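You operate a simulated robot arm through the tools that you are given. There is no shell and no other tool. Be economical: measure what you need, move in short steps, check, and stop when the job is done.

You run a simulated robot arm. Do the job below in one go: nothing can be reset, and whatever is moved stays where it is left.

JOB
Shut the radish lever and step the tower down for the small grey-tabbed basket.
Fine: wait for the dash before the wide lid comes off to the dark green mat; steel ring on, basket in its collar with its lid still seated; the lever stays shut.
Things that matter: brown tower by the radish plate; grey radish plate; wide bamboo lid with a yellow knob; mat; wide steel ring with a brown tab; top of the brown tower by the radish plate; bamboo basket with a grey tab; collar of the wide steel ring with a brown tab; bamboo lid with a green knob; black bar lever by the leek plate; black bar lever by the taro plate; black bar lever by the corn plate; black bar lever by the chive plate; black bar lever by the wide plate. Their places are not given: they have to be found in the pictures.

The check looks at the end state, three seconds after you hand in, the way a careful person would. Anything else that was tipped, shoved, dropped, spilled or broken makes it a failure. Lids that push on must go on centred and level and be pressed home; caps that screw on are set level and turned clockwise until they are tight.

ROBOT AND FRAMES
A 6-joint arm with a two-finger parallel gripper, fixed in place. Base frame: the origin is at the foot of the arm, x ahead of it, y to its left, z up; the work surface is at about z = 0.854. Lengths are in m, angles in rad, forces in N, time in s.
With the tool pointing down near the work surface it reaches from about 0.26 to 0.68 m from the base axis. Its first joint turns from -1.152 to 1.152 rad. Payload 2.9 kg.
The TCP is the grasp point between the finger pads, 0.03 m short of the fingertips. In the tool frame z runs along the fingers and y along their closing line. Largest opening 0.11 m; finger width 0.02, thickness 0.01; the body of the gripper, 0.048 by 0.112 m, starts 0.055 m behind the TCP.
Orientation is told as [roll, pitch, yaw] about the base's x, y, z axes, in that order, counted from this pose: with the fingers straight down and closing along the base's y, the tool's x points along the base's -x, its y along +y and its z along -z.

CONTROLS
- The arm moves only by the tool drive_tool. Its argument "rows" is a list of rows, each an object (a shift or turn left out is 0, a gripper value left out holds the last) with "linear": the shift along the tool's x, y, z in units of 400 mm (1.0 is 400 mm), a list of three; "rot": the turn, a rotation vector about the tool's x, y, z in units of 90 degrees (1.0 is 90 degrees), a list of three. In form: [{"linear": [tx, ty, tz], "rot": [ax, ay, az]}, ...]. A call has 1 to 20 rows; each row is the pose to reach, as a shift and turn from the pose commanded when the call began, along the tool's axes at that moment. "gripper" is the gripper command, from -1 (shut) to 1 (fully open), values between in proportion, set as the call begins (left out, the last holds). A call with a number of a shift or a turn outside -1 to 1 is refused whole. Rows are played at 5 a second. More than 0.05 m and 0.15 rad between two rows, or a gripper value outside its range, and nothing of the call is played. A pose out of reach is approached as far as the arm can. The call stops where the force on the tool passes 90 N (or 10 N more than at its start, if that is more) or the arm is blocked; 0.2 s more then pass. The fingers move at their own pace (about 0.108 m/s each) and stop on an object; they squeeze with about 43 N. The grip force told is the motor's: it shows also when the fingers shut on nothing. Time passes only in rows, and 0.2 s behind the last, so rows that repeat a pose let the fingers close. It gives the time, the measured TCP pose, the force on the tool (base axes), the opening and the grip force at its end, in the units of the frame above (readings bear some noise), and new pictures: "pictures" is both (left out), scene, wrist or none.
- Cameras (640 x 400 px; columns grow to the right, rows downward): "scene" is fixed at [0.0926, 0.4625, 1.3723]; the picture's right is [-0.46, -0.89, 0.00], its down [-0.60, 0.31, -0.74] and it looks along [0.65, -0.34, -0.68] (base axes); focal length 214 px, centre (320, 200). "wrist" rides on the gripper at [-0.036, 0, -0.057] in the tool frame; the picture's right is [0.00, -1.00, 0.00], its down [0.97, 0.00, -0.24] and it looks along [0.24, 0.00, 0.97] (tool axes); focal length 218 px, centre (320, 200).
- pixel_to_xyz(camera, pixels): for up to 12 pixels [column, row] of the newest picture of that camera ("zoom" is the newest enlarged one), the place [x, y, z] in the base frame of the surface seen there, good to about 0.002 m. The clock stands still meanwhile.
- close_up(camera, box): a new picture of the part [left, top, right, bottom] of that camera's present view, enlarged. The clock stands still meanwhile.
- job_done(): hands the job in; it is judged then, once.

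Keep the steps short. Do not move on a guess: measure, check each grasp and each placing, and mend mistakes. In all there are 80 turns and 120 pictures (those below and enlarged ones count). Leave the gripper open and the arm clear of the work at the hand-in unless told otherwise, and finish with a single line.

The tools are called after ">>>" by a JSON object that holds its "fn" and its "kwargs". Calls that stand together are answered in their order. drive_tool: Moves the arm, as the interface text tells. Its arguments: {"type":"object","properties":{"rows":{"type":"array","items":{"type":"object","properties":{"linear":{"type":"array","items":{"type":"number"}},"rot":{"type":"array","items":{"type":"number"}}}}},"gripper":{"type":"number"},"pictures":{"type":"string","enum":["both","scene","wrist","none"]}},"required":["rows"]} The other tools are called the same way: pixel_to_xyz (camera, pixels) gives the place of the surface under pixels of a picture; close_up (camera, box) takes an enlarged picture of a part of a camera's view; job_done () hands the job in.

At the start:

```text
t: 0.0
eef_pos: [0.3516, -0.1362, 1.3014]
tcp_rot: [0.001, -0.001, 0.001]
wrist_force: [0.0, -0.2, 0.5]
grip_width: 0.11
grip_force: 0.1
```

scene: 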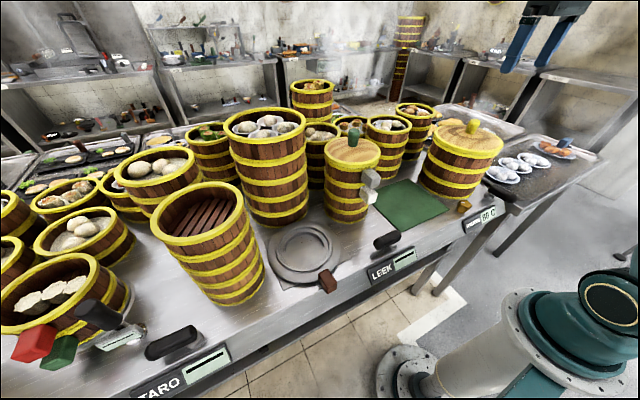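
wrist: 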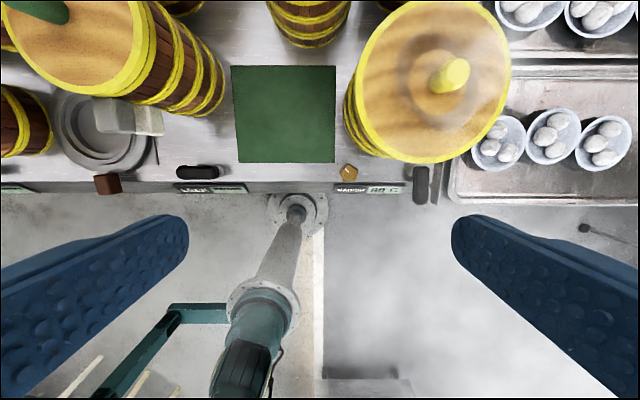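

I see the tower with the yellow-knob lid at scene (462,160), the steel ring at (305,250), the grey-tabbed basket at (352,175), and the mat at (410,203). I'll enlarge these areas first.

>>> {"fn": "close_up", "kwargs": {"camera": "scene", "box": [360, 100, 540, 260]}}

>>> {"fn": "close_up", "kwargs": {"camera": "wrist", "box": [280, 120, 480, 230]}}

>>> {"fn": "close_up", "kwargs": {"camera": "scene", "box": [240, 120, 420, 300]}}

>>> {"fn": "pixel_to_xyz", "kwargs": {"camera": "wrist", "pixels": [[348, 172], [420, 170], [421, 198], [450, 76], [361, 60], [510, 60], [430, 162], [430, 3], [285, 115], [235, 70], [331, 160], [350, 188]]}}

>>> {"fn": "pixel_to_xyz", "kwargs": {"camera": "scene", "pixels": [[303, 250], [328, 281], [353, 140], [353, 160], [371, 178], [369, 194], [473, 127], [386, 240], [325, 155], [380, 155], [270, 245], [340, 255]]}}

```text
2.50 times, centred on (450, 180) of scene
```

zoom: 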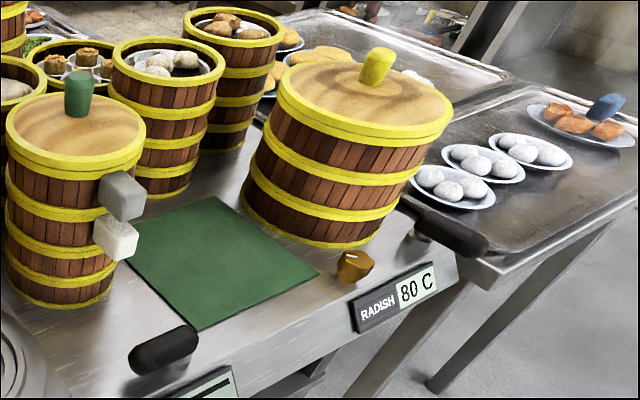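

```text
3.20 times, centred on (380, 175) of wrist
```

zoom: 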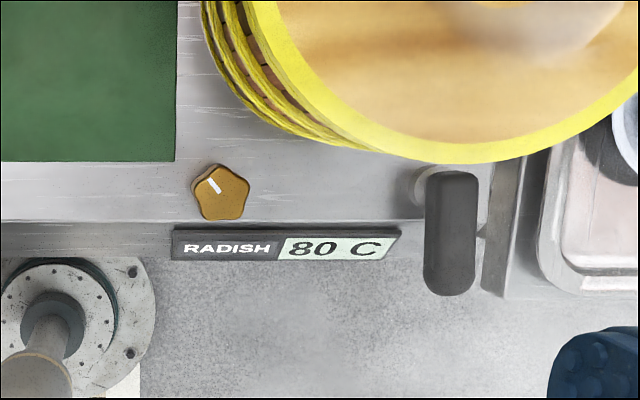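

```text
2.22 times, centred on (330, 210) of scene
```

zoom: 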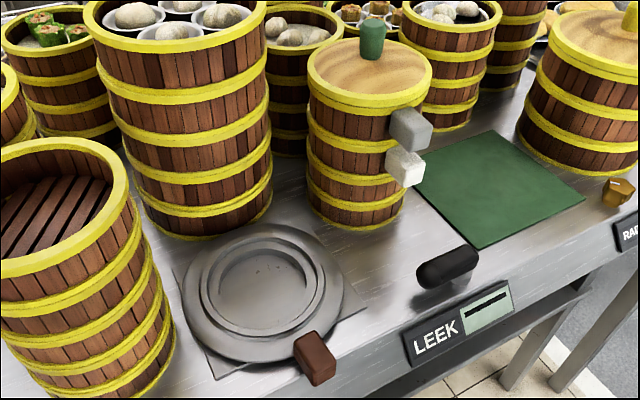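

```text
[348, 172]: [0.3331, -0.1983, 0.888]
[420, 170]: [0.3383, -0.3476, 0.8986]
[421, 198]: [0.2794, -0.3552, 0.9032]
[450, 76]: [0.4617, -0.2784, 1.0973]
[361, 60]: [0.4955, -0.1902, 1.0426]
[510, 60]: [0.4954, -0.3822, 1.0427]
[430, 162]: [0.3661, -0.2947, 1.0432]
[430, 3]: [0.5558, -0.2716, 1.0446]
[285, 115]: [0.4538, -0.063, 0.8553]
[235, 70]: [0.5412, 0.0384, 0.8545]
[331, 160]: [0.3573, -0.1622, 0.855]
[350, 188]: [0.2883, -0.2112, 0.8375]
```

```text
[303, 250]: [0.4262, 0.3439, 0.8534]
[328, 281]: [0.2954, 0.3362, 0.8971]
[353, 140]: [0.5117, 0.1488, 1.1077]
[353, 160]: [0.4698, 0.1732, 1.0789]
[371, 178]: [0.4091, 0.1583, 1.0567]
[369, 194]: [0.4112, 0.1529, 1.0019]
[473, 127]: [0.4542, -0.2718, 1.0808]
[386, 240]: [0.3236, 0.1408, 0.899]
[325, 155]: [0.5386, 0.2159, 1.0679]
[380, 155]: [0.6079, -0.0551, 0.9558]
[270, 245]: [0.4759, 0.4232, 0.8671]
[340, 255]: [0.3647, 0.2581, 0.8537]
```

The radish plate has a brown star knob beside it and also a black bar lever at wrist (421,185). I need to tell which is the radish one, so I'll look at the other levers and plates.

>>> {"fn": "close_up", "kwargs": {"camera": "scene", "box": [0, 270, 240, 400]}}

>>> {"fn": "close_up", "kwargs": {"camera": "scene", "box": [440, 160, 540, 240]}}

>>> {"fn": "close_up", "kwargs": {"camera": "wrist", "box": [0, 80, 260, 220]}}

```text
2.67 times, centred on (120, 335) of scene
```

zoom: 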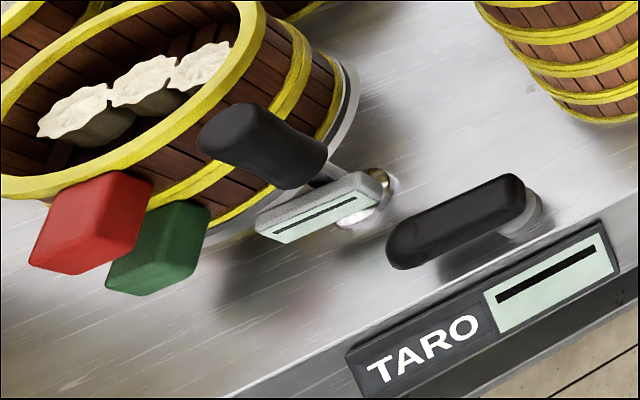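

```text
5.00 times, centred on (490, 200) of scene
```

zoom: 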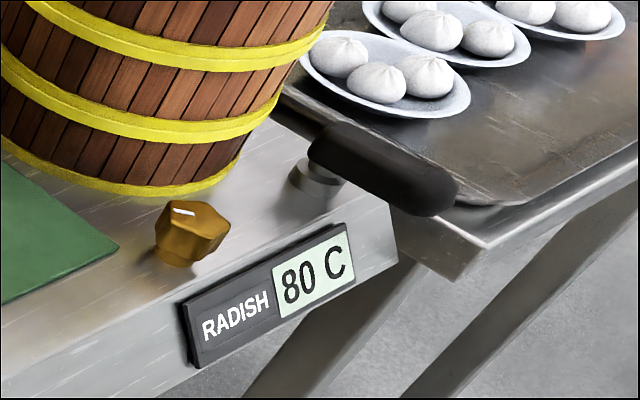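

```text
2.46 times, centred on (130, 150) of wrist
```

zoom: 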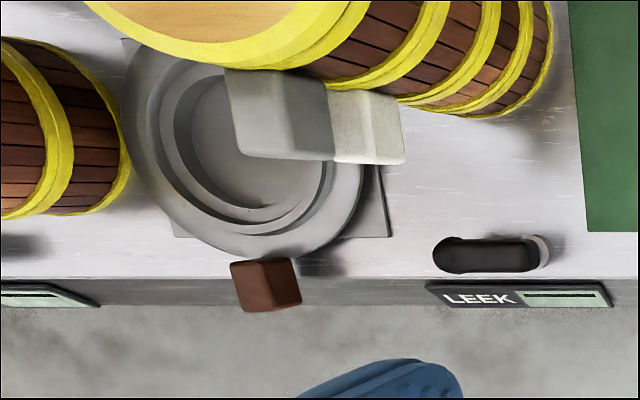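

TARO and LEEK show a dash, and each of their bars lies along the front edge. The radish display shows 80 C and the black bar by its right end sticks out toward the arm, so that bar is the open radish lever. The brown star knob looks like something else and I'll leave it. Next I'll measure the bar, the stack and the ring more closely.

>>> {"fn": "pixel_to_xyz", "kwargs": {"camera": "wrist", "pixels": [[421, 203], [414, 185], [428, 185], [421, 168], [411, 170], [428, 195], [435, 185], [460, 190], [445, 175], [200, 172], [217, 173], [181, 172]]}}

>>> {"fn": "pixel_to_xyz", "kwargs": {"camera": "scene", "pixels": [[484, 181], [502, 187], [510, 200], [500, 196], [502, 197], [528, 200], [465, 206], [504, 194], [475, 207], [490, 214], [505, 208], [500, 205]]}}

```text
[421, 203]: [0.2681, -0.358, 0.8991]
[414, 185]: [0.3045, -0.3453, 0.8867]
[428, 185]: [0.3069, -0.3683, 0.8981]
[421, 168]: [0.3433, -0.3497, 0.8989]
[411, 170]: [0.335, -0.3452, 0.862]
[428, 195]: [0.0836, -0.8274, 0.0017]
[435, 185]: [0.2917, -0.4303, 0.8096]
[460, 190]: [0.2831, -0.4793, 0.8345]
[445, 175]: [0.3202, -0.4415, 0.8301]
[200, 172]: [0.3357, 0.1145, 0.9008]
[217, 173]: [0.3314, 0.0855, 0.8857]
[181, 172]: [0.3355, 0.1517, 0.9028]
```

```text
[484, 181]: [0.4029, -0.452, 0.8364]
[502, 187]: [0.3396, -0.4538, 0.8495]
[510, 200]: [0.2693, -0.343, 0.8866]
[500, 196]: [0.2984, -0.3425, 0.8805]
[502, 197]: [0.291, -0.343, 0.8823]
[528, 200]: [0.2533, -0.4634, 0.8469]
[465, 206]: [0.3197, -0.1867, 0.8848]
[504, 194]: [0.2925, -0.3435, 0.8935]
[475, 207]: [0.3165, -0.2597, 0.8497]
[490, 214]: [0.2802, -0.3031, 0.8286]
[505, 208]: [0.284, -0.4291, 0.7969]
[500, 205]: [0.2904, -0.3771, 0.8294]
```

The radish bar runs x 0.263–0.348 at y≈-0.357, top z≈0.905, with its pivot near x 0.335. Shut, it should lie along +y at x≈0.335, like the leek bar. I'll close the fingers and go beside the bar on its -y side, stopping above it first.

>>> {"fn": "drive_tool", "kwargs": {"gripper": -1, "pictures": "none", "rows": [{"linear": [0.03, -0.11, 0]}, {"linear": [0.06, -0.22, 0]}, {"linear": [0.09, -0.33, 0]}, {"linear": [0.12, -0.44, 0]}, {"linear": [0.15, -0.55, 0]}, {"linear": [0.179, -0.66, 0]}, {"linear": [0.179, -0.66, 0.11]}, {"linear": [0.179, -0.66, 0.22]}, {"linear": [0.179, -0.66, 0.33]}, {"linear": [0.179, -0.66, 0.44]}, {"linear": [0.179, -0.66, 0.55]}, {"linear": [0.179, -0.66, 0.66]}, {"linear": [0.179, -0.66, 0.7535]}, {"linear": [0.179, -0.66, 0.84]}, {"linear": [0.179, -0.66, 0.88]}]}}

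```text
t: 3.2
eef_pos: [0.2791, -0.3987, 0.9496]
tcp_rot: [0.001, -0.001, 0.001]
wrist_force: [0.2, 0.1, 0.2]
grip_width: 0.0001
grip_force: 37.2
```

The TCP is at (0.279,-0.399,0.950), with the tips still above the bar. I'll go down to 0.896 and take a picture.

>>> {"fn": "drive_tool", "kwargs": {"rows": [{"linear": [0, 0, 0.05]}, {"linear": [0, 0, 0.1]}, {"linear": [0, 0, 0.135]}]}}

```text
t: 4.0
eef_pos: [0.28, -0.3997, 0.8954]
tcp_rot: [0.0, -0.003, 0.0]
wrist_force: [0.3, 0.3, 0.9]
grip_width: 0.0002
grip_force: 37.9
```

scene: 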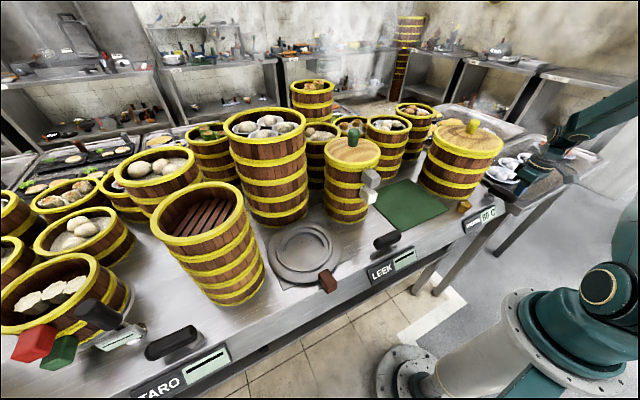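
wrist: 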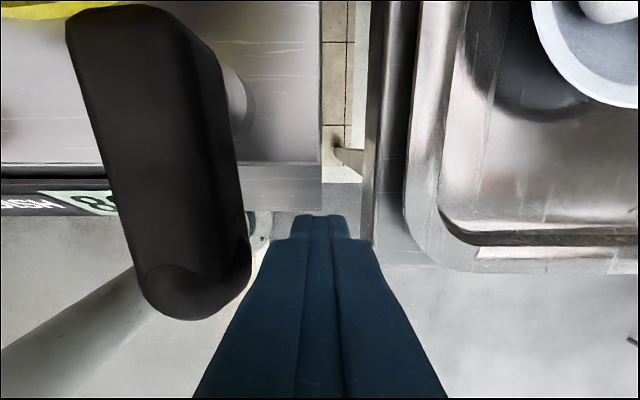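

The fingers are clear on the right of the bar. I'll sweep along the arc to swing the bar toward +y.

>>> {"fn": "drive_tool", "kwargs": {"rows": [{"linear": [0, 0.025, 0]}, {"linear": [0, 0.045, 0]}, {"linear": [0.007, 0.0625, 0]}, {"linear": [0.0115, 0.08, 0]}, {"linear": [0.015, 0.1, 0]}, {"linear": [0.015, 0.1175, 0]}, {"linear": [0.012, 0.138, 0]}, {"linear": [0.0075, 0.1575, 0]}, {"linear": [-0.01, 0.1925, 0]}, {"linear": [-0.0375, 0.2225, 0]}, {"linear": [-0.055, 0.235, 0]}, {"linear": [-0.075, 0.245, 0]}]}}

```text
t: 5.1
eef_pos: [0.2776, -0.3806, 0.8994]
tcp_rot: [-0.047, -0.016, -0.019]
wrist_force: [1.2, -19.2, -2.9]
grip_width: 0.0002
grip_force: 37.5
stopped in row 5: the force on the tool passed its limit (the readings are from after the stop); the commanded pose is now the measured one
```

scene: 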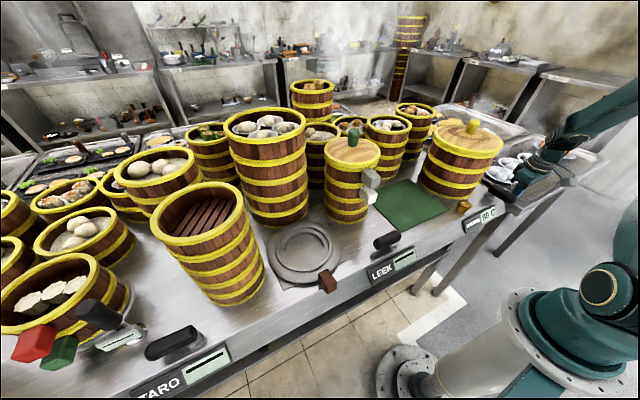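
wrist: 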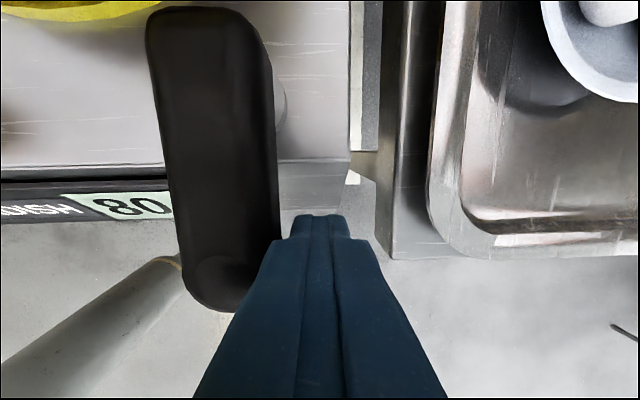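

The push stopped at 90 N with the bar apparently unmoved. Before trying again I'll check where the bar is now and look closely at how it is mounted.

>>> {"fn": "pixel_to_xyz", "kwargs": {"camera": "wrist", "pixels": [[225, 280], [230, 240], [205, 20], [200, 120], [165, 150], [270, 200], [280, 105], [278, 190], [255, 150], [190, 60], [320, 215], [290, 170]]}}

>>> {"fn": "close_up", "kwargs": {"camera": "scene", "box": [450, 160, 550, 240]}}

>>> {"fn": "close_up", "kwargs": {"camera": "wrist", "box": [100, 0, 420, 320]}}

```text
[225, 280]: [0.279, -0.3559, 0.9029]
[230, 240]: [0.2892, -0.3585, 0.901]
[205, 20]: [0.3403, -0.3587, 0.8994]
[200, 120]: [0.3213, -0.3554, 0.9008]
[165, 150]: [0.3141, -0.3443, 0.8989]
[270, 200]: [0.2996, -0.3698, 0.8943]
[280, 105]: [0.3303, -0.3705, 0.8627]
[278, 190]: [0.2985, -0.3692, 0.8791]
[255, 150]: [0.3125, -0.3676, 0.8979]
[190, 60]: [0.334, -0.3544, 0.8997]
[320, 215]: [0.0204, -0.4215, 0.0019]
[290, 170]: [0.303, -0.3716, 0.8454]
```

```text
5.00 times, centred on (500, 200) of scene
```

zoom: 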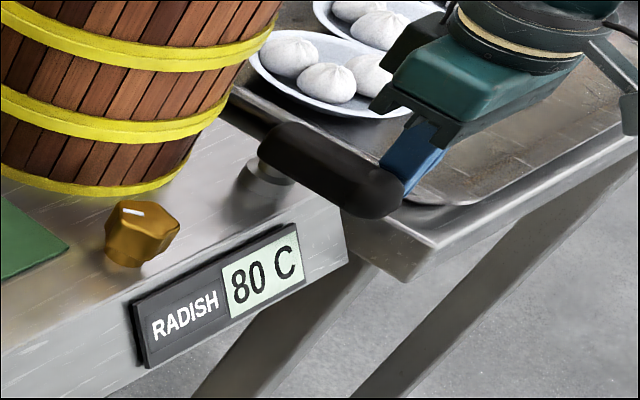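

```text
1.25 times, centred on (260, 160) of wrist
```

zoom: 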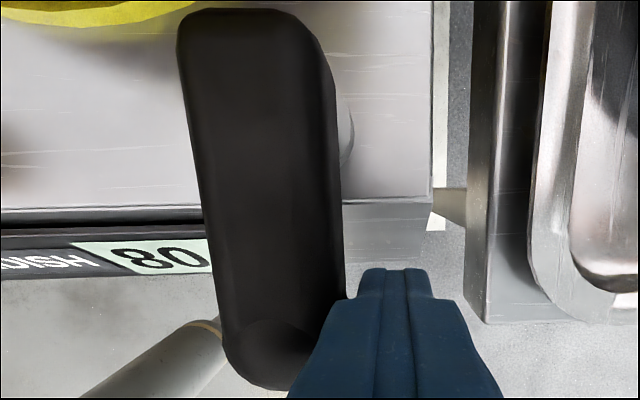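

The bar's centre line is still at y≈-0.356. The fingers met it on its side with the tool slightly twisted. I'll back off, straighten the tool, and push again slowly near the bar's end in case the lever is stiff or damped.

>>> {"fn": "drive_tool", "kwargs": {"pictures": "none", "rows": [{"linear": [0.01, -0.03, 0], "rot": [-0.03, 0.01, -0.012]}, {"linear": [0.02, -0.03, 0.01], "rot": [-0.03, 0.01, -0.012]}, {"linear": [0.02, -0.03, 0.01], "rot": [-0.03, 0.01, -0.012]}]}}

>>> {"fn": "drive_tool", "kwargs": {"rows": [{"linear": [0, 0.01, 0]}, {"linear": [0, 0.02, 0]}, {"linear": [0, 0.026, 0]}, {"linear": [0, 0.031, 0]}, {"linear": [0, 0.036, 0]}, {"linear": [0, 0.041, 0]}, {"linear": [0, 0.046, 0]}, {"linear": [0, 0.051, 0]}, {"linear": [0, 0.056, 0]}, {"linear": [0, 0.061, 0]}]}}

```text
t: 5.9
eef_pos: [0.2661, -0.3903, 0.8941]
tcp_rot: [0.01, 0.002, 0.002]
wrist_force: [0.4, 1.0, -0.7]
grip_width: 0.0
grip_force: 37.2
```

```text
t: 8.1
eef_pos: [0.2671, -0.3795, 0.8961]
tcp_rot: [-0.026, -0.006, -0.018]
wrist_force: [-3.0, -78.3, -37.0]
grip_width: 0.0
grip_force: 38.1
```

scene: 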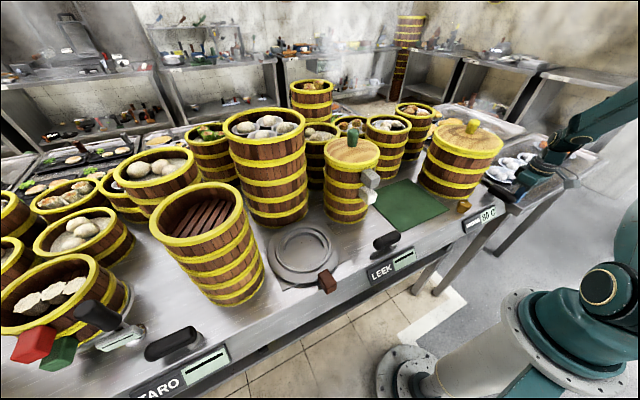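
wrist: 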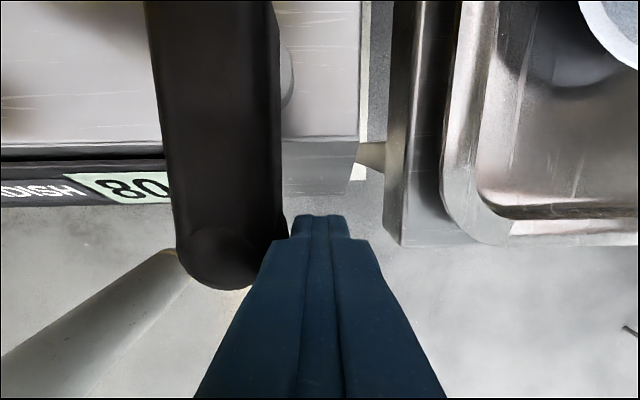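

The bar held about 78 N without turning, so it is against a stop in that direction. I'll lift clear and test it gently from the other side, since this lever may be mirrored.

>>> {"fn": "drive_tool", "kwargs": {"pictures": "none", "rows": [{"linear": [0, -0.05, 0]}, {"linear": [0, -0.06, -0.05]}, {"linear": [0, -0.06, -0.16]}, {"linear": [0, 0.02, -0.16]}, {"linear": [0, 0.12, -0.16]}, {"linear": [-0.01, 0.125, -0.16]}, {"linear": [-0.01, 0.125, -0.16]}]}}

>>> {"fn": "drive_tool", "kwargs": {"pictures": "wrist", "rows": [{"linear": [0, 0, 0]}]}}

```text
t: 9.7
eef_pos: [0.2728, -0.3148, 0.9581]
tcp_rot: [0.011, 0.002, 0.004]
wrist_force: [-0.6, 0.7, -0.6]
grip_width: 0.0003
grip_force: 38.0
```

```text
t: 10.1
eef_pos: [0.2725, -0.3147, 0.9586]
tcp_rot: [0.01, 0.001, 0.002]
wrist_force: [0.5, -0.3, -0.5]
grip_width: 0.0001
grip_force: 37.8
```

wrist: 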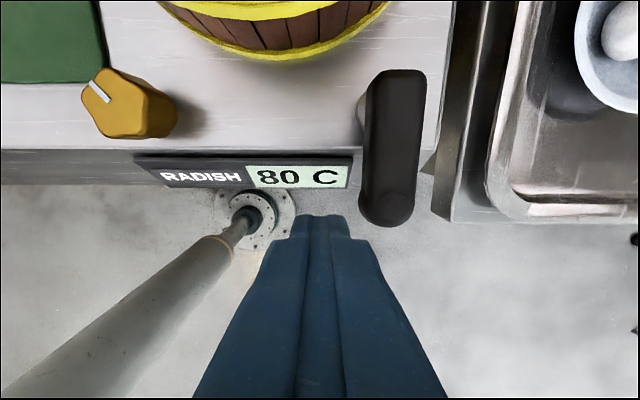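

The fingers are on the +y side of the bar and clear. I'll lower them and push toward -y in small steps.

>>> {"fn": "drive_tool", "kwargs": {"pictures": "wrist", "rows": [{"linear": [0, 0, 0.06]}, {"linear": [0, 0, 0.12]}, {"linear": [0, 0, 0.157]}, {"linear": [0, -0.02, 0.157]}, {"linear": [0, -0.035, 0.157]}, {"linear": [0, -0.045, 0.157]}, {"linear": [0, -0.052, 0.157]}, {"linear": [0, -0.058, 0.157]}, {"linear": [0, -0.064, 0.157]}, {"linear": [0, -0.07, 0.157]}, {"linear": [0, -0.076, 0.157]}, {"linear": [0, -0.082, 0.157]}]}}

```text
t: 12.7
eef_pos: [0.2727, -0.3476, 0.8958]
tcp_rot: [0.007, 0.001, 0.002]
wrist_force: [-3.9, 5.0, -1.8]
grip_width: 0.0
grip_force: 37.6
```

wrist: 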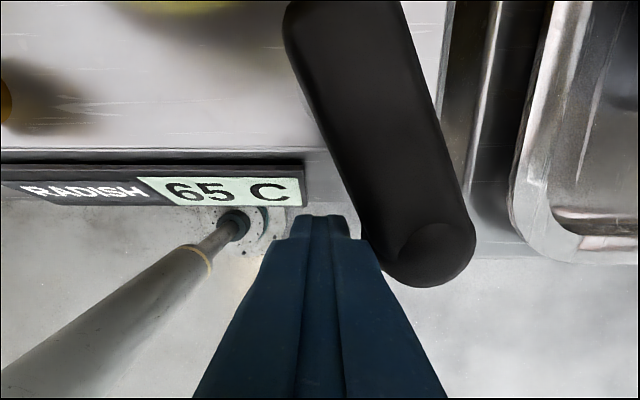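

The bar turned with about 5 N and the display fell from 80 C to 65 C, so this is the radish lever and it shuts toward -y. I'll continue along that arc, raised a few mm to clear the tray rail.

>>> {"fn": "drive_tool", "kwargs": {"pictures": "wrist", "rows": [{"linear": [0.004, -0.02, -0.012]}, {"linear": [0.0075, -0.04, -0.012]}, {"linear": [0.002, -0.068, -0.012]}, {"linear": [-0.0075, -0.095, -0.012]}, {"linear": [-0.022, -0.118, -0.012]}, {"linear": [-0.041, -0.141, -0.012]}, {"linear": [-0.06, -0.157, -0.012]}, {"linear": [-0.079, -0.169, -0.012]}, {"linear": [-0.088, -0.172, -0.012]}, {"linear": [-0.094, -0.174, -0.012]}]}}

```text
t: 14.9
eef_pos: [0.3076, -0.4167, 0.8975]
tcp_rot: [0.012, 0.007, 0.0]
wrist_force: [-12.8, 3.6, -1.1]
grip_width: 0.0001
grip_force: 37.5
```

wrist: 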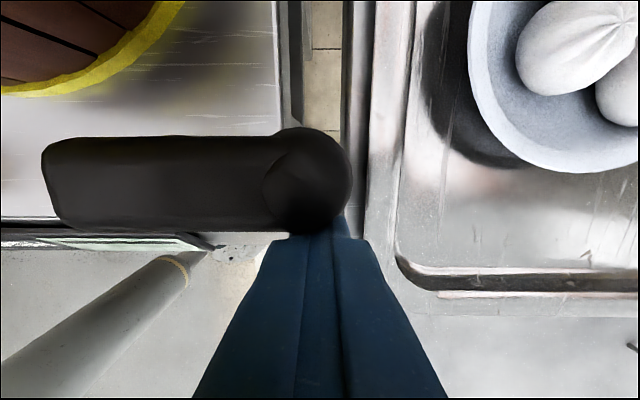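

The bar now lies along the front and the force has risen to 13 N. I'll nudge 4 mm more to feel for the stop.

>>> {"fn": "drive_tool", "kwargs": {"pictures": "none", "rows": [{"linear": [-0.005, 0, 0]}, {"linear": [-0.01, 0, 0]}, {"linear": [-0.01, 0, 0]}]}}

>>> {"fn": "drive_tool", "kwargs": {"pictures": "both", "rows": [{"linear": [0.04, 0.02, 0]}, {"linear": [0.06, 0.02, -0.08]}, {"linear": [0.06, 0.02, -0.19]}, {"linear": [0.06, 0.1, -0.29]}, {"linear": [0.06, 0.2, -0.34]}, {"linear": [0.06, 0.3, -0.39]}]}}

```text
t: 15.7
eef_pos: [0.3093, -0.4184, 0.8978]
tcp_rot: [0.016, 0.01, -0.008]
wrist_force: [-45.0, 3.3, 2.1]
grip_width: 0.0002
grip_force: 37.7
```

```text
refused: row 4 steps farther than a row can; nothing moved
```

At 45 N the bar is against its shut stop. I'll back off, rise, and look at the display, using shorter steps this time.

>>> {"fn": "drive_tool", "kwargs": {"pictures": "both", "rows": [{"linear": [0.04, 0.02, 0]}, {"linear": [0.06, 0.02, -0.08]}, {"linear": [0.06, 0.02, -0.19]}, {"linear": [0.06, 0.08, -0.28]}, {"linear": [0.06, 0.17, -0.35]}, {"linear": [0.06, 0.26, -0.42]}]}}

```text
t: 17.1
eef_pos: [0.2917, -0.3134, 1.0679]
tcp_rot: [0.009, 0.001, 0.002]
wrist_force: [0.9, 0.1, -0.9]
grip_width: 0.0
grip_force: 37.9
```

scene: 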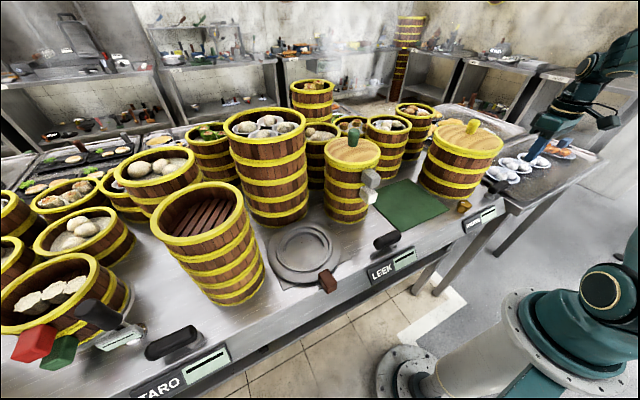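
wrist: 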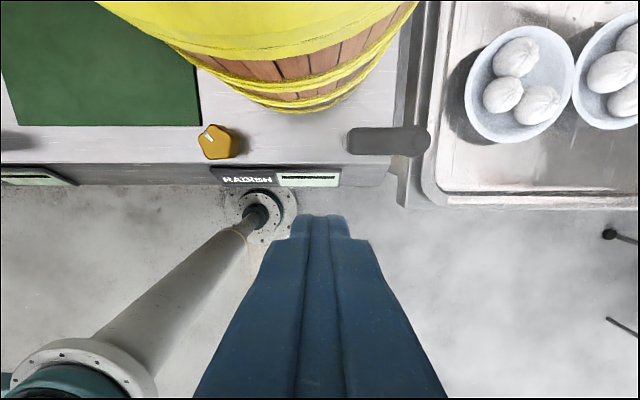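

>>> {"fn": "close_up", "kwargs": {"camera": "scene", "box": [440, 160, 540, 240]}}

>>> {"fn": "pixel_to_xyz", "kwargs": {"camera": "scene", "pixels": [[473, 121], [467, 131], [479, 131], [473, 134], [430, 145], [503, 150], [465, 155], [380, 190], [447, 208], [408, 179], [366, 203], [402, 230]]}}

```text
5.00 times, centred on (490, 200) of scene
```

zoom: 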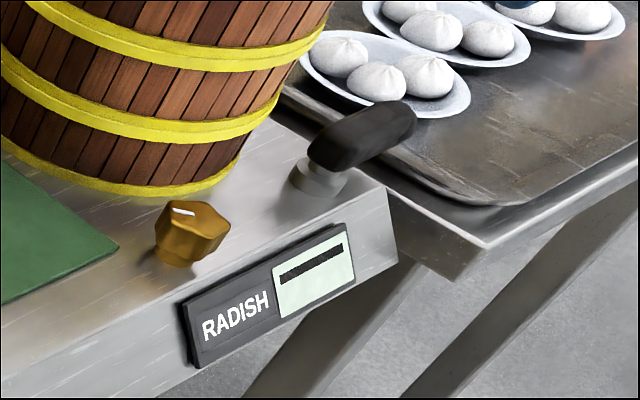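

```text
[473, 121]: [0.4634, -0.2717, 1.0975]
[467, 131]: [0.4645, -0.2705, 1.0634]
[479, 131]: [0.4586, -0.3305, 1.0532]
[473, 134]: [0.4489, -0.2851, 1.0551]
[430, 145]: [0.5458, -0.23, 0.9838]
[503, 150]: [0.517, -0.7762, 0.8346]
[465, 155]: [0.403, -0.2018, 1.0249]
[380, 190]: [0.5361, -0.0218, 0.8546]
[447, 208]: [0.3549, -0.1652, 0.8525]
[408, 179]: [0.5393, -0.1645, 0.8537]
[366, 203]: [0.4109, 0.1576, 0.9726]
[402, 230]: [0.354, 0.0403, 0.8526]
```

The radish display shows a dash, so the lid may come off. The knob's top is at about (0.463,-0.277,1.098) and the lid surface is at z≈1.054. I'll rise, part-open the fingers, and go above the knob to centre on it.

>>> {"fn": "drive_tool", "kwargs": {"pictures": "wrist", "gripper": 0.3, "rows": [{"linear": [0, 0, -0.1]}, {"linear": [0, 0, -0.2]}, {"linear": [0, 0, -0.3]}, {"linear": [0, 0, -0.38]}, {"linear": [-0.1, 0.03, -0.38], "rot": [0.006, 0, 0]}, {"linear": [-0.2, 0.06, -0.38], "rot": [0.006, 0, 0]}, {"linear": [-0.3, 0.075, -0.38], "rot": [0.006, 0, 0]}, {"linear": [-0.37, 0.078, -0.38], "rot": [0.006, 0, 0]}, {"linear": [-0.37, 0.078, -0.38], "rot": [0.006, 0, 0]}]}}

```text
t: 19.1
eef_pos: [0.4389, -0.2842, 1.2182]
tcp_rot: [0.001, 0.003, 0.001]
wrist_force: [0.2, 0.8, 0.5]
grip_width: 0.0715
grip_force: 0.0
```

wrist: 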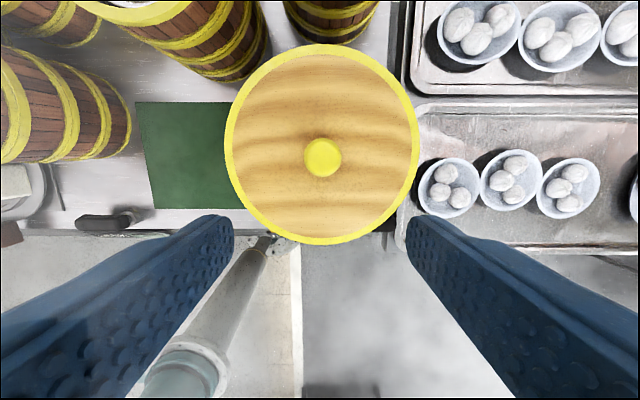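

>>> {"fn": "pixel_to_xyz", "kwargs": {"camera": "wrist", "pixels": [[322, 158], [307, 158], [338, 158], [323, 142], [323, 173], [230, 145], [413, 145], [322, 48], [322, 238], [322, 100], [322, 210], [260, 150]]}}

```text
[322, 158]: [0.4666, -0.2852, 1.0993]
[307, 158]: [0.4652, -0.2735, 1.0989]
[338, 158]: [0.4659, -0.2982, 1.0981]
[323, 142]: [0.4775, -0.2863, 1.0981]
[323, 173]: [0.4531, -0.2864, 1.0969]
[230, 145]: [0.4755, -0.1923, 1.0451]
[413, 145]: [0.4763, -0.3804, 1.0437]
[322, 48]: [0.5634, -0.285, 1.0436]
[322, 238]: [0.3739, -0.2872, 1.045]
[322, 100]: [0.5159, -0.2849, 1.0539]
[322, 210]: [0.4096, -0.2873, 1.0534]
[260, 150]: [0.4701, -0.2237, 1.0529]
```

The knob is centred at (0.466,-0.286), about 25 mm wide, top at 1.098. I'll descend to TCP 1.088, which keeps the tips 4 mm above the lid.

>>> {"fn": "drive_tool", "kwargs": {"pictures": "wrist", "rows": [{"linear": [-0.068, -0.0045, 0]}, {"linear": [-0.068, -0.0045, 0.1]}, {"linear": [-0.068, -0.0045, 0.2]}, {"linear": [-0.068, -0.0045, 0.29]}, {"linear": [-0.068, -0.0045, 0.325]}, {"linear": [-0.068, -0.0045, 0.325]}]}}

>>> {"fn": "drive_tool", "kwargs": {"pictures": "none", "gripper": -1, "rows": [{"linear": [0, 0, 0]}, {"linear": [0, 0, 0]}, {"linear": [0, 0, 0]}, {"linear": [0, 0, 0]}]}}

```text
t: 20.5
eef_pos: [0.4655, -0.2882, 1.0912]
tcp_rot: [-0.001, 0.002, 0.002]
wrist_force: [0.9, 0.5, -1.0]
grip_width: 0.0717
grip_force: 0.0
```

wrist: 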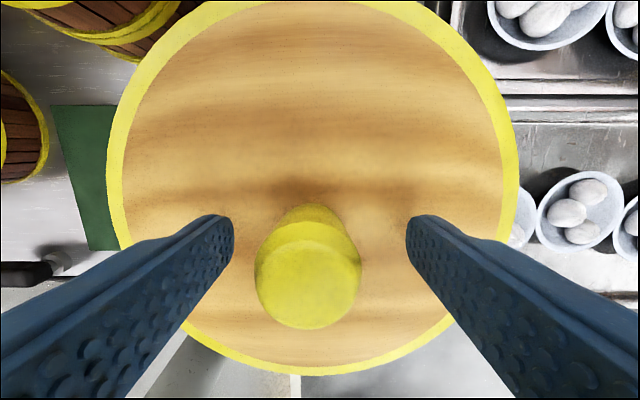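

```text
t: 21.5
eef_pos: [0.4651, -0.2883, 1.0894]
tcp_rot: [0.0, 0.002, 0.004]
wrist_force: [2.2, 6.0, 0.3]
grip_width: 0.0299
grip_force: 43.5
```

The knob is held at 0.030 m with 43 N. I'll lift straight up slowly and watch the force.

>>> {"fn": "drive_tool", "kwargs": {"pictures": "both", "rows": [{"linear": [0, 0.004, -0.02]}, {"linear": [0, 0.004, -0.05]}, {"linear": [0, 0.004, -0.08]}, {"linear": [0, 0.004, -0.13]}, {"linear": [0, 0.004, -0.2]}, {"linear": [0, 0.004, -0.28]}]}}

```text
t: 22.9
eef_pos: [0.4641, -0.2843, 1.2021]
tcp_rot: [0.001, 0.002, 0.004]
wrist_force: [-0.1, -0.5, -0.8]
grip_width: 0.0297
grip_force: 42.9
```

scene: 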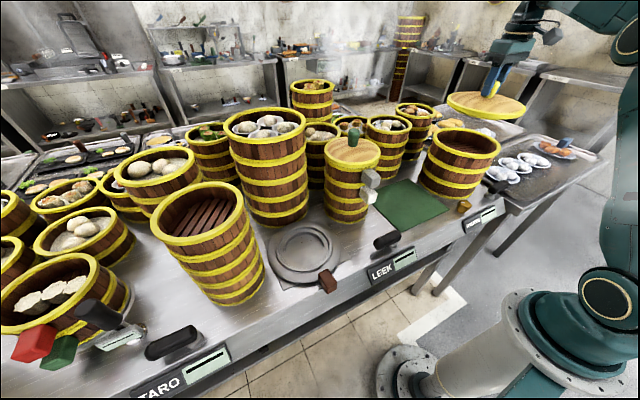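
wrist: 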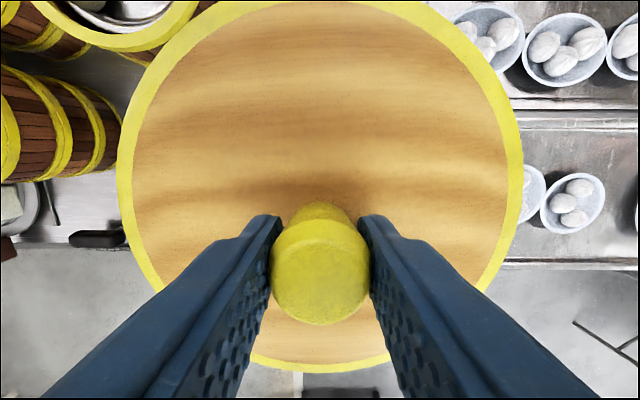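

The lid came off level and the tower is open underneath. The mat spans x 0.355–0.541 and y -0.165–0.040, so its centre is (0.449,-0.062). I'll move above that and look at the clearance.

>>> {"fn": "drive_tool", "kwargs": {"pictures": "both", "rows": [{"linear": [0.007, 0.1, 0]}, {"linear": [0.014, 0.2, 0]}, {"linear": [0.021, 0.3, 0]}, {"linear": [0.028, 0.4, 0]}, {"linear": [0.034, 0.49, 0]}, {"linear": [0.038, 0.556, 0]}, {"linear": [0.038, 0.556, 0]}]}}

>>> {"fn": "pixel_to_xyz", "kwargs": {"camera": "scene", "pixels": [[350, 155], [329, 152], [377, 152], [350, 172], [353, 133], [347, 143], [358, 143], [372, 174], [420, 146], [395, 160], [362, 172], [381, 168]]}}

```text
t: 24.5
eef_pos: [0.4502, -0.0657, 1.2018]
tcp_rot: [0.001, 0.002, 0.002]
wrist_force: [0.1, -0.1, -1.8]
grip_width: 0.0297
grip_force: 43.2
```

scene: 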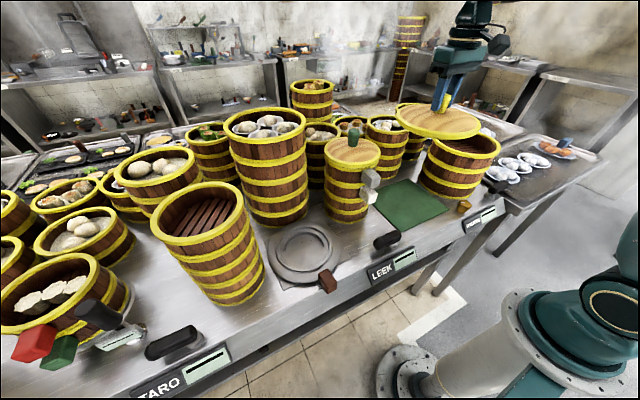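
wrist: 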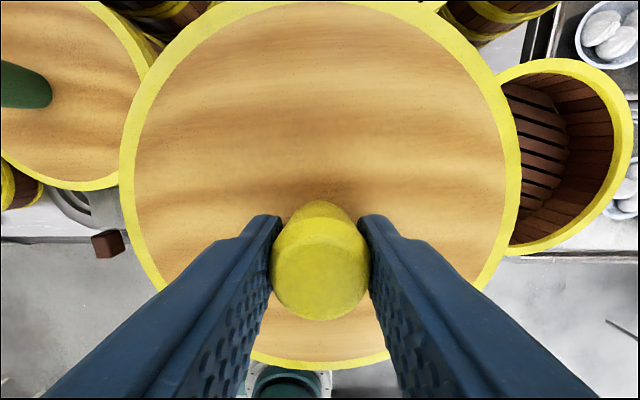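

```text
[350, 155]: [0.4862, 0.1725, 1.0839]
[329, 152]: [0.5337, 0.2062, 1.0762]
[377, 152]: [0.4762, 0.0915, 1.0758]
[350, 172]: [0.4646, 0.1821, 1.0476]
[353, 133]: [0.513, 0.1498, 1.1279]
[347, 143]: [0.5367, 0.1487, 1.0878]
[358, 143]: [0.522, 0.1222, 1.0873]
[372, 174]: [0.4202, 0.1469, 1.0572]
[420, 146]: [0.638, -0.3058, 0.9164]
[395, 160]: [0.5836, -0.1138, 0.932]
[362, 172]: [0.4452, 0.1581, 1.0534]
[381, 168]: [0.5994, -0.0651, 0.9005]
```

The lid hovers over the mat with clearance to the small stack (y≥0.08) and to the tower (y≤-0.19). I'll lower most of the way, then finish in small steps.

>>> {"fn": "drive_tool", "kwargs": {"pictures": "both", "rows": [{"linear": [0, 0.005, 0.1]}, {"linear": [0, 0.005, 0.2]}, {"linear": [0, 0.005, 0.3]}, {"linear": [0, 0.005, 0.4]}, {"linear": [0, 0.005, 0.5]}, {"linear": [0, 0.005, 0.58]}, {"linear": [0, 0.005, 0.62]}, {"linear": [0, 0.005, 0.62]}]}}

```text
t: 26.3
eef_pos: [0.4503, -0.0597, 0.9547]
tcp_rot: [-0.001, 0.002, 0.002]
wrist_force: [-0.2, 1.1, -1.0]
grip_width: 0.0296
grip_force: 42.9
```

scene: 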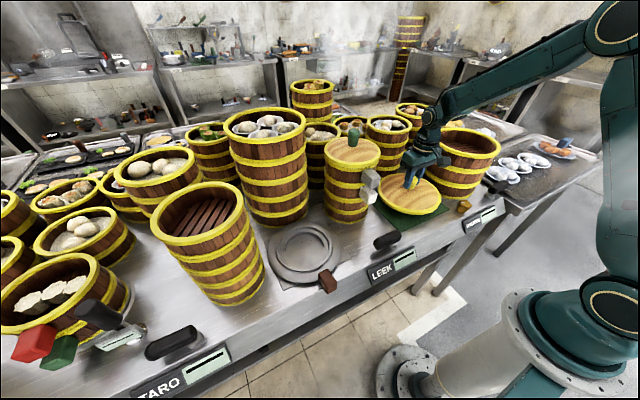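
wrist: 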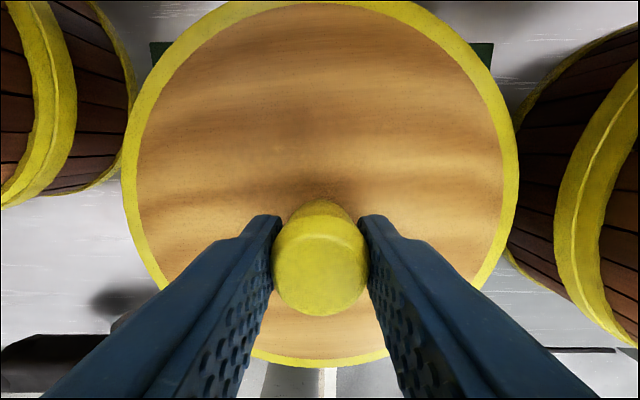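

The lid is a few cm above the mat and well centred. I'll keep going down in small steps, looking for contact.

>>> {"fn": "drive_tool", "kwargs": {"pictures": "none", "rows": [{"linear": [0, 0, 0.02]}, {"linear": [0, 0, 0.04]}, {"linear": [0, 0, 0.055]}, {"linear": [0, 0, 0.065]}, {"linear": [0, 0, 0.07]}, {"linear": [0, 0, 0.07]}]}}

>>> {"fn": "pixel_to_xyz", "kwargs": {"camera": "scene", "pixels": [[440, 200], [430, 211], [445, 212], [383, 190], [410, 225], [435, 214]]}}

```text
t: 27.7
eef_pos: [0.4491, -0.0594, 0.9268]
tcp_rot: [-0.001, 0.003, 0.001]
wrist_force: [0.5, 0.1, -1.4]
grip_width: 0.0297
grip_force: 43.1
```

```text
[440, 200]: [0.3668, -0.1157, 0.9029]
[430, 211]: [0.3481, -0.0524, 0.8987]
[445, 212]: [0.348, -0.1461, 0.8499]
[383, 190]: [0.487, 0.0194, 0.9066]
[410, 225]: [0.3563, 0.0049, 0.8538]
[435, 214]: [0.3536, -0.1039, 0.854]
```

There is no contact at TCP 0.927. I'll continue in 2–3 mm steps.

>>> {"fn": "drive_tool", "kwargs": {"pictures": "scene", "rows": [{"linear": [0, 0, 0.007]}, {"linear": [0, 0, 0.014]}, {"linear": [0, 0, 0.021]}, {"linear": [0, 0, 0.021]}]}}

>>> {"fn": "close_up", "kwargs": {"camera": "scene", "box": [360, 150, 460, 240]}}

```text
t: 28.7
eef_pos: [0.4515, -0.0605, 0.9221]
tcp_rot: [0.0, -0.008, 0.005]
wrist_force: [4.4, 13.2, 34.1]
grip_width: 0.0297
grip_force: 42.8
```

scene: 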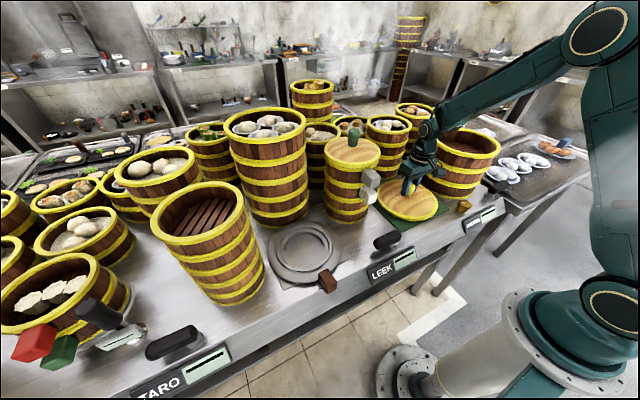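

```text
4.44 times, centred on (410, 195) of scene
```

zoom: 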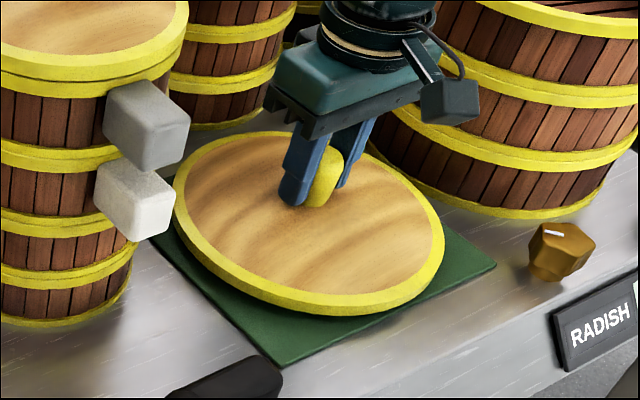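

The lid is down on the mat with 34 N, level and within the mat. I'll ease the pressure, open, and rise.

>>> {"fn": "drive_tool", "kwargs": {"pictures": "none", "gripper": 0.1, "rows": [{"linear": [0, 0, -0.008]}, {"linear": [0, 0, -0.008]}, {"linear": [0, 0, -0.008]}, {"linear": [0, 0, -0.008]}]}}

>>> {"fn": "drive_tool", "kwargs": {"pictures": "both", "rows": [{"linear": [0, 0, -0.05]}, {"linear": [0, 0, -0.15]}, {"linear": [0, 0, -0.27]}, {"linear": [0, 0, -0.39]}, {"linear": [0, 0, -0.51]}, {"linear": [0, 0, -0.63]}, {"linear": [0, 0, -0.75]}, {"linear": [0, 0, -0.8]}, {"linear": [0, 0, -0.8]}]}}

```text
t: 29.7
eef_pos: [0.45, -0.0619, 0.9217]
tcp_rot: [0.001, 0.002, 0.003]
wrist_force: [0.7, -0.2, -0.2]
grip_width: 0.0606
grip_force: 0.1
```

```text
t: 31.7
eef_pos: [0.4518, -0.0618, 1.2418]
tcp_rot: [-0.001, 0.002, 0.002]
wrist_force: [0.0, 0.5, -0.1]
grip_width: 0.0603
grip_force: 0.1
```

scene: 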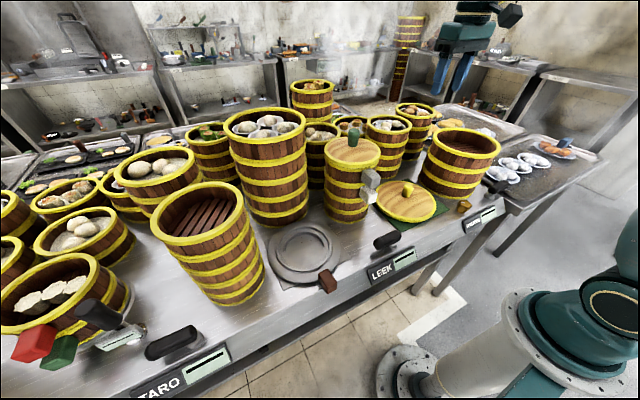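
wrist: 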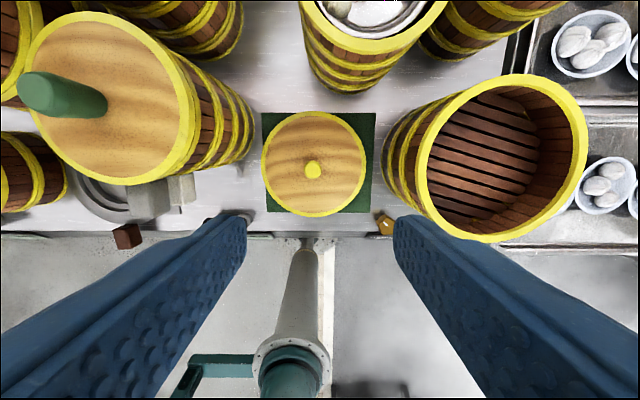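

The lid rests on the mat. I'll measure the tower's rim here, then go over the ring.

>>> {"fn": "pixel_to_xyz", "kwargs": {"camera": "wrist", "pixels": [[420, 160], [584, 150], [500, 77], [500, 240], [500, 160], [432, 160], [573, 150], [505, 90], [500, 228], [262, 160], [313, 212], [313, 116]]}}

>>> {"fn": "drive_tool", "kwargs": {"pictures": "both", "gripper": -0.1, "rows": [{"linear": [0.02, 0.11, -0.03]}, {"linear": [0.06, 0.22, -0.03]}, {"linear": [0.1, 0.33, -0.03]}, {"linear": [0.14, 0.44, -0.03]}, {"linear": [0.18, 0.55, -0.03]}, {"linear": [0.22, 0.66, -0.03]}, {"linear": [0.24, 0.77, -0.03]}, {"linear": [0.26, 0.88, -0.03]}, {"linear": [0.28, 0.98, -0.03]}, {"linear": [0.28, 0.98, -0.03]}]}}

```text
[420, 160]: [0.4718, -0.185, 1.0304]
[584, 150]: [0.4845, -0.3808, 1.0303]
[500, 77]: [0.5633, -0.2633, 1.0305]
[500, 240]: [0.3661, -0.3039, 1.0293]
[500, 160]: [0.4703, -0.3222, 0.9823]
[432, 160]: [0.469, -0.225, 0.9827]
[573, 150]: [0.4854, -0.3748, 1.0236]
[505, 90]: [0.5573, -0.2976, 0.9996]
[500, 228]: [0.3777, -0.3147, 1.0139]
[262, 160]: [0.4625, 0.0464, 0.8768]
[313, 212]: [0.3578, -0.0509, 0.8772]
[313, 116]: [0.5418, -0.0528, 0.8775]
```

```text
t: 33.9
eef_pos: [0.3375, 0.3338, 1.2513]
tcp_rot: [0.0, 0.002, 0.002]
wrist_force: [-1.0, 0.0, -0.1]
grip_width: 0.0497
grip_force: 0.0
```

scene: 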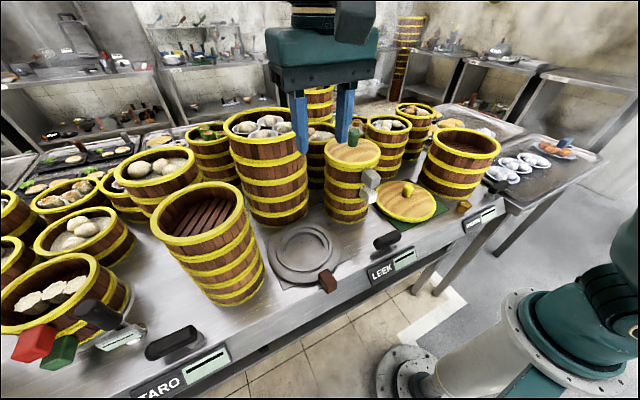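
wrist: 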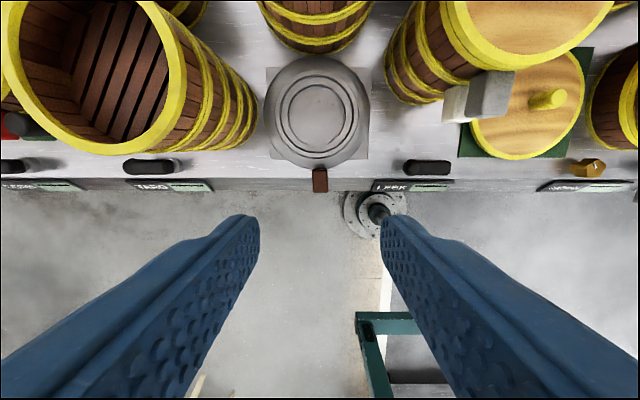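

The tower rim's top is at z≈1.030. The ring is below with its brown tab toward the arm at wrist (320,180). I'll measure the ring and the tab.

>>> {"fn": "close_up", "kwargs": {"camera": "wrist", "box": [240, 40, 400, 200]}}

>>> {"fn": "pixel_to_xyz", "kwargs": {"camera": "wrist", "pixels": [[320, 180], [314, 172], [326, 172], [320, 189], [266, 110], [370, 110], [318, 58], [318, 166], [275, 112], [283, 112], [290, 112], [318, 112]]}}

>>> {"fn": "pixel_to_xyz", "kwargs": {"camera": "scene", "pixels": [[327, 275], [322, 285], [334, 282], [328, 290], [305, 285], [300, 222], [265, 255], [345, 245], [284, 245], [320, 250], [303, 232], [303, 268]]}}

```text
2.50 times, centred on (320, 120) of wrist
```

zoom: 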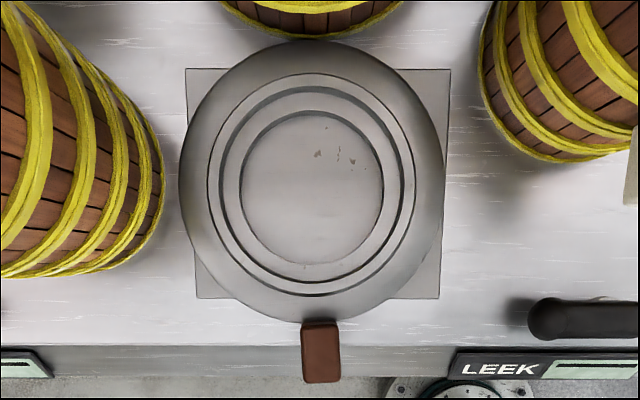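

```text
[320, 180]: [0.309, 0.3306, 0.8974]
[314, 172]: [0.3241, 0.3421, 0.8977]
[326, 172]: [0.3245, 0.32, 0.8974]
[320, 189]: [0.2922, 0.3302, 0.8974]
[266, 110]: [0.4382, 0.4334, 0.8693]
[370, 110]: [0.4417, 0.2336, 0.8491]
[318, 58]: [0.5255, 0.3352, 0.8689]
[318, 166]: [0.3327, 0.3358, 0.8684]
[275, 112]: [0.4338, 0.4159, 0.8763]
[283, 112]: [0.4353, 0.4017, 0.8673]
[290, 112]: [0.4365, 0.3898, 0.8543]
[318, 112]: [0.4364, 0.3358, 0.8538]
```

```text
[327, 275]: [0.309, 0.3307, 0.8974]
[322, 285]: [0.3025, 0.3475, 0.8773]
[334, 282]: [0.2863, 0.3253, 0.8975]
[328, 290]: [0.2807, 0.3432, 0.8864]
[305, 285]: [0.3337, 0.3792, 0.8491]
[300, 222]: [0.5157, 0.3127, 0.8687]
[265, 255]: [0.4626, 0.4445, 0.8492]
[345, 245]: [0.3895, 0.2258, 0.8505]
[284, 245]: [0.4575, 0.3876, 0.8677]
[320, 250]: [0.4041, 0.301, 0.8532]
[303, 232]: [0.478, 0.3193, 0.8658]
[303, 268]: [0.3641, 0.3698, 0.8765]
```

The ring has outer radius ≈0.098 and its centre at ≈(0.429,0.335). The collar recess floor is at z 0.867 inside a lip at 0.8765. The tab spans x 0.28–0.33, y 0.319–0.342, top 0.8975. I'll descend around the tab.

>>> {"fn": "drive_tool", "kwargs": {"pictures": "wrist", "rows": [{"linear": [0.03, -0.004, 0.1]}, {"linear": [0.059, -0.007, 0.2]}, {"linear": [0.059, -0.007, 0.31]}, {"linear": [0.059, -0.007, 0.42]}, {"linear": [0.059, -0.007, 0.53]}, {"linear": [0.059, -0.007, 0.64]}, {"linear": [0.059, -0.007, 0.74]}, {"linear": [0.059, -0.007, 0.8]}, {"linear": [0.059, -0.007, 0.8]}]}}

```text
t: 35.9
eef_pos: [0.3112, 0.3302, 0.9361]
tcp_rot: [0.001, 0.002, 0.002]
wrist_force: [-0.3, 0.2, 0.9]
grip_width: 0.0496
grip_force: 0.1
```

wrist: 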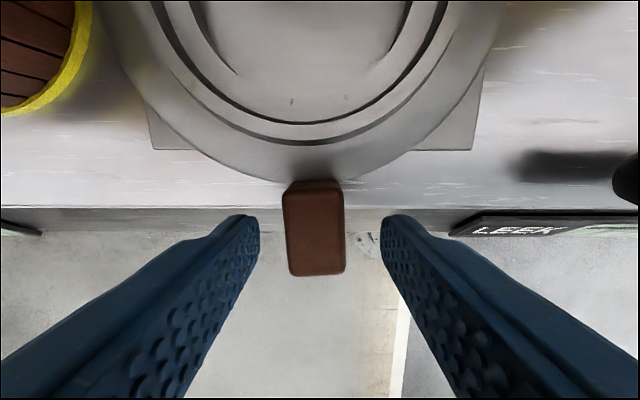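

>>> {"fn": "pixel_to_xyz", "kwargs": {"camera": "wrist", "pixels": [[315, 195], [315, 265], [288, 230], [340, 230], [318, 182], [315, 170], [250, 120], [200, 100], [420, 100], [315, 120], [315, 100], [315, 272]]}}

>>> {"fn": "pixel_to_xyz", "kwargs": {"camera": "scene", "pixels": [[320, 290], [318, 282], [322, 280], [324, 294], [321, 286], [327, 292]]}}

```text
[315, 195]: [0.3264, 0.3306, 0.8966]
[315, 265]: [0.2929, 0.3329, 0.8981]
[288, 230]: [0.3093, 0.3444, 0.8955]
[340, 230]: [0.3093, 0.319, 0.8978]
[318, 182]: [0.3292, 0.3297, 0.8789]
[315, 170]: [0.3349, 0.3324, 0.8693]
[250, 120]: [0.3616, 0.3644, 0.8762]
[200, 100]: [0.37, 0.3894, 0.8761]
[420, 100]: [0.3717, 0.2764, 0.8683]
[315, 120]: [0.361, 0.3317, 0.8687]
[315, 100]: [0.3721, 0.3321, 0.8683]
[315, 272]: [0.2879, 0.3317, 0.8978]
```

```text
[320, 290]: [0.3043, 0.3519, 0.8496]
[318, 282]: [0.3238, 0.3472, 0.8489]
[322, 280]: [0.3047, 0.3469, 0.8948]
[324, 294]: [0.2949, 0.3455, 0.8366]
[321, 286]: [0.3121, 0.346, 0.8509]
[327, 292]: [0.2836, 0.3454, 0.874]
```

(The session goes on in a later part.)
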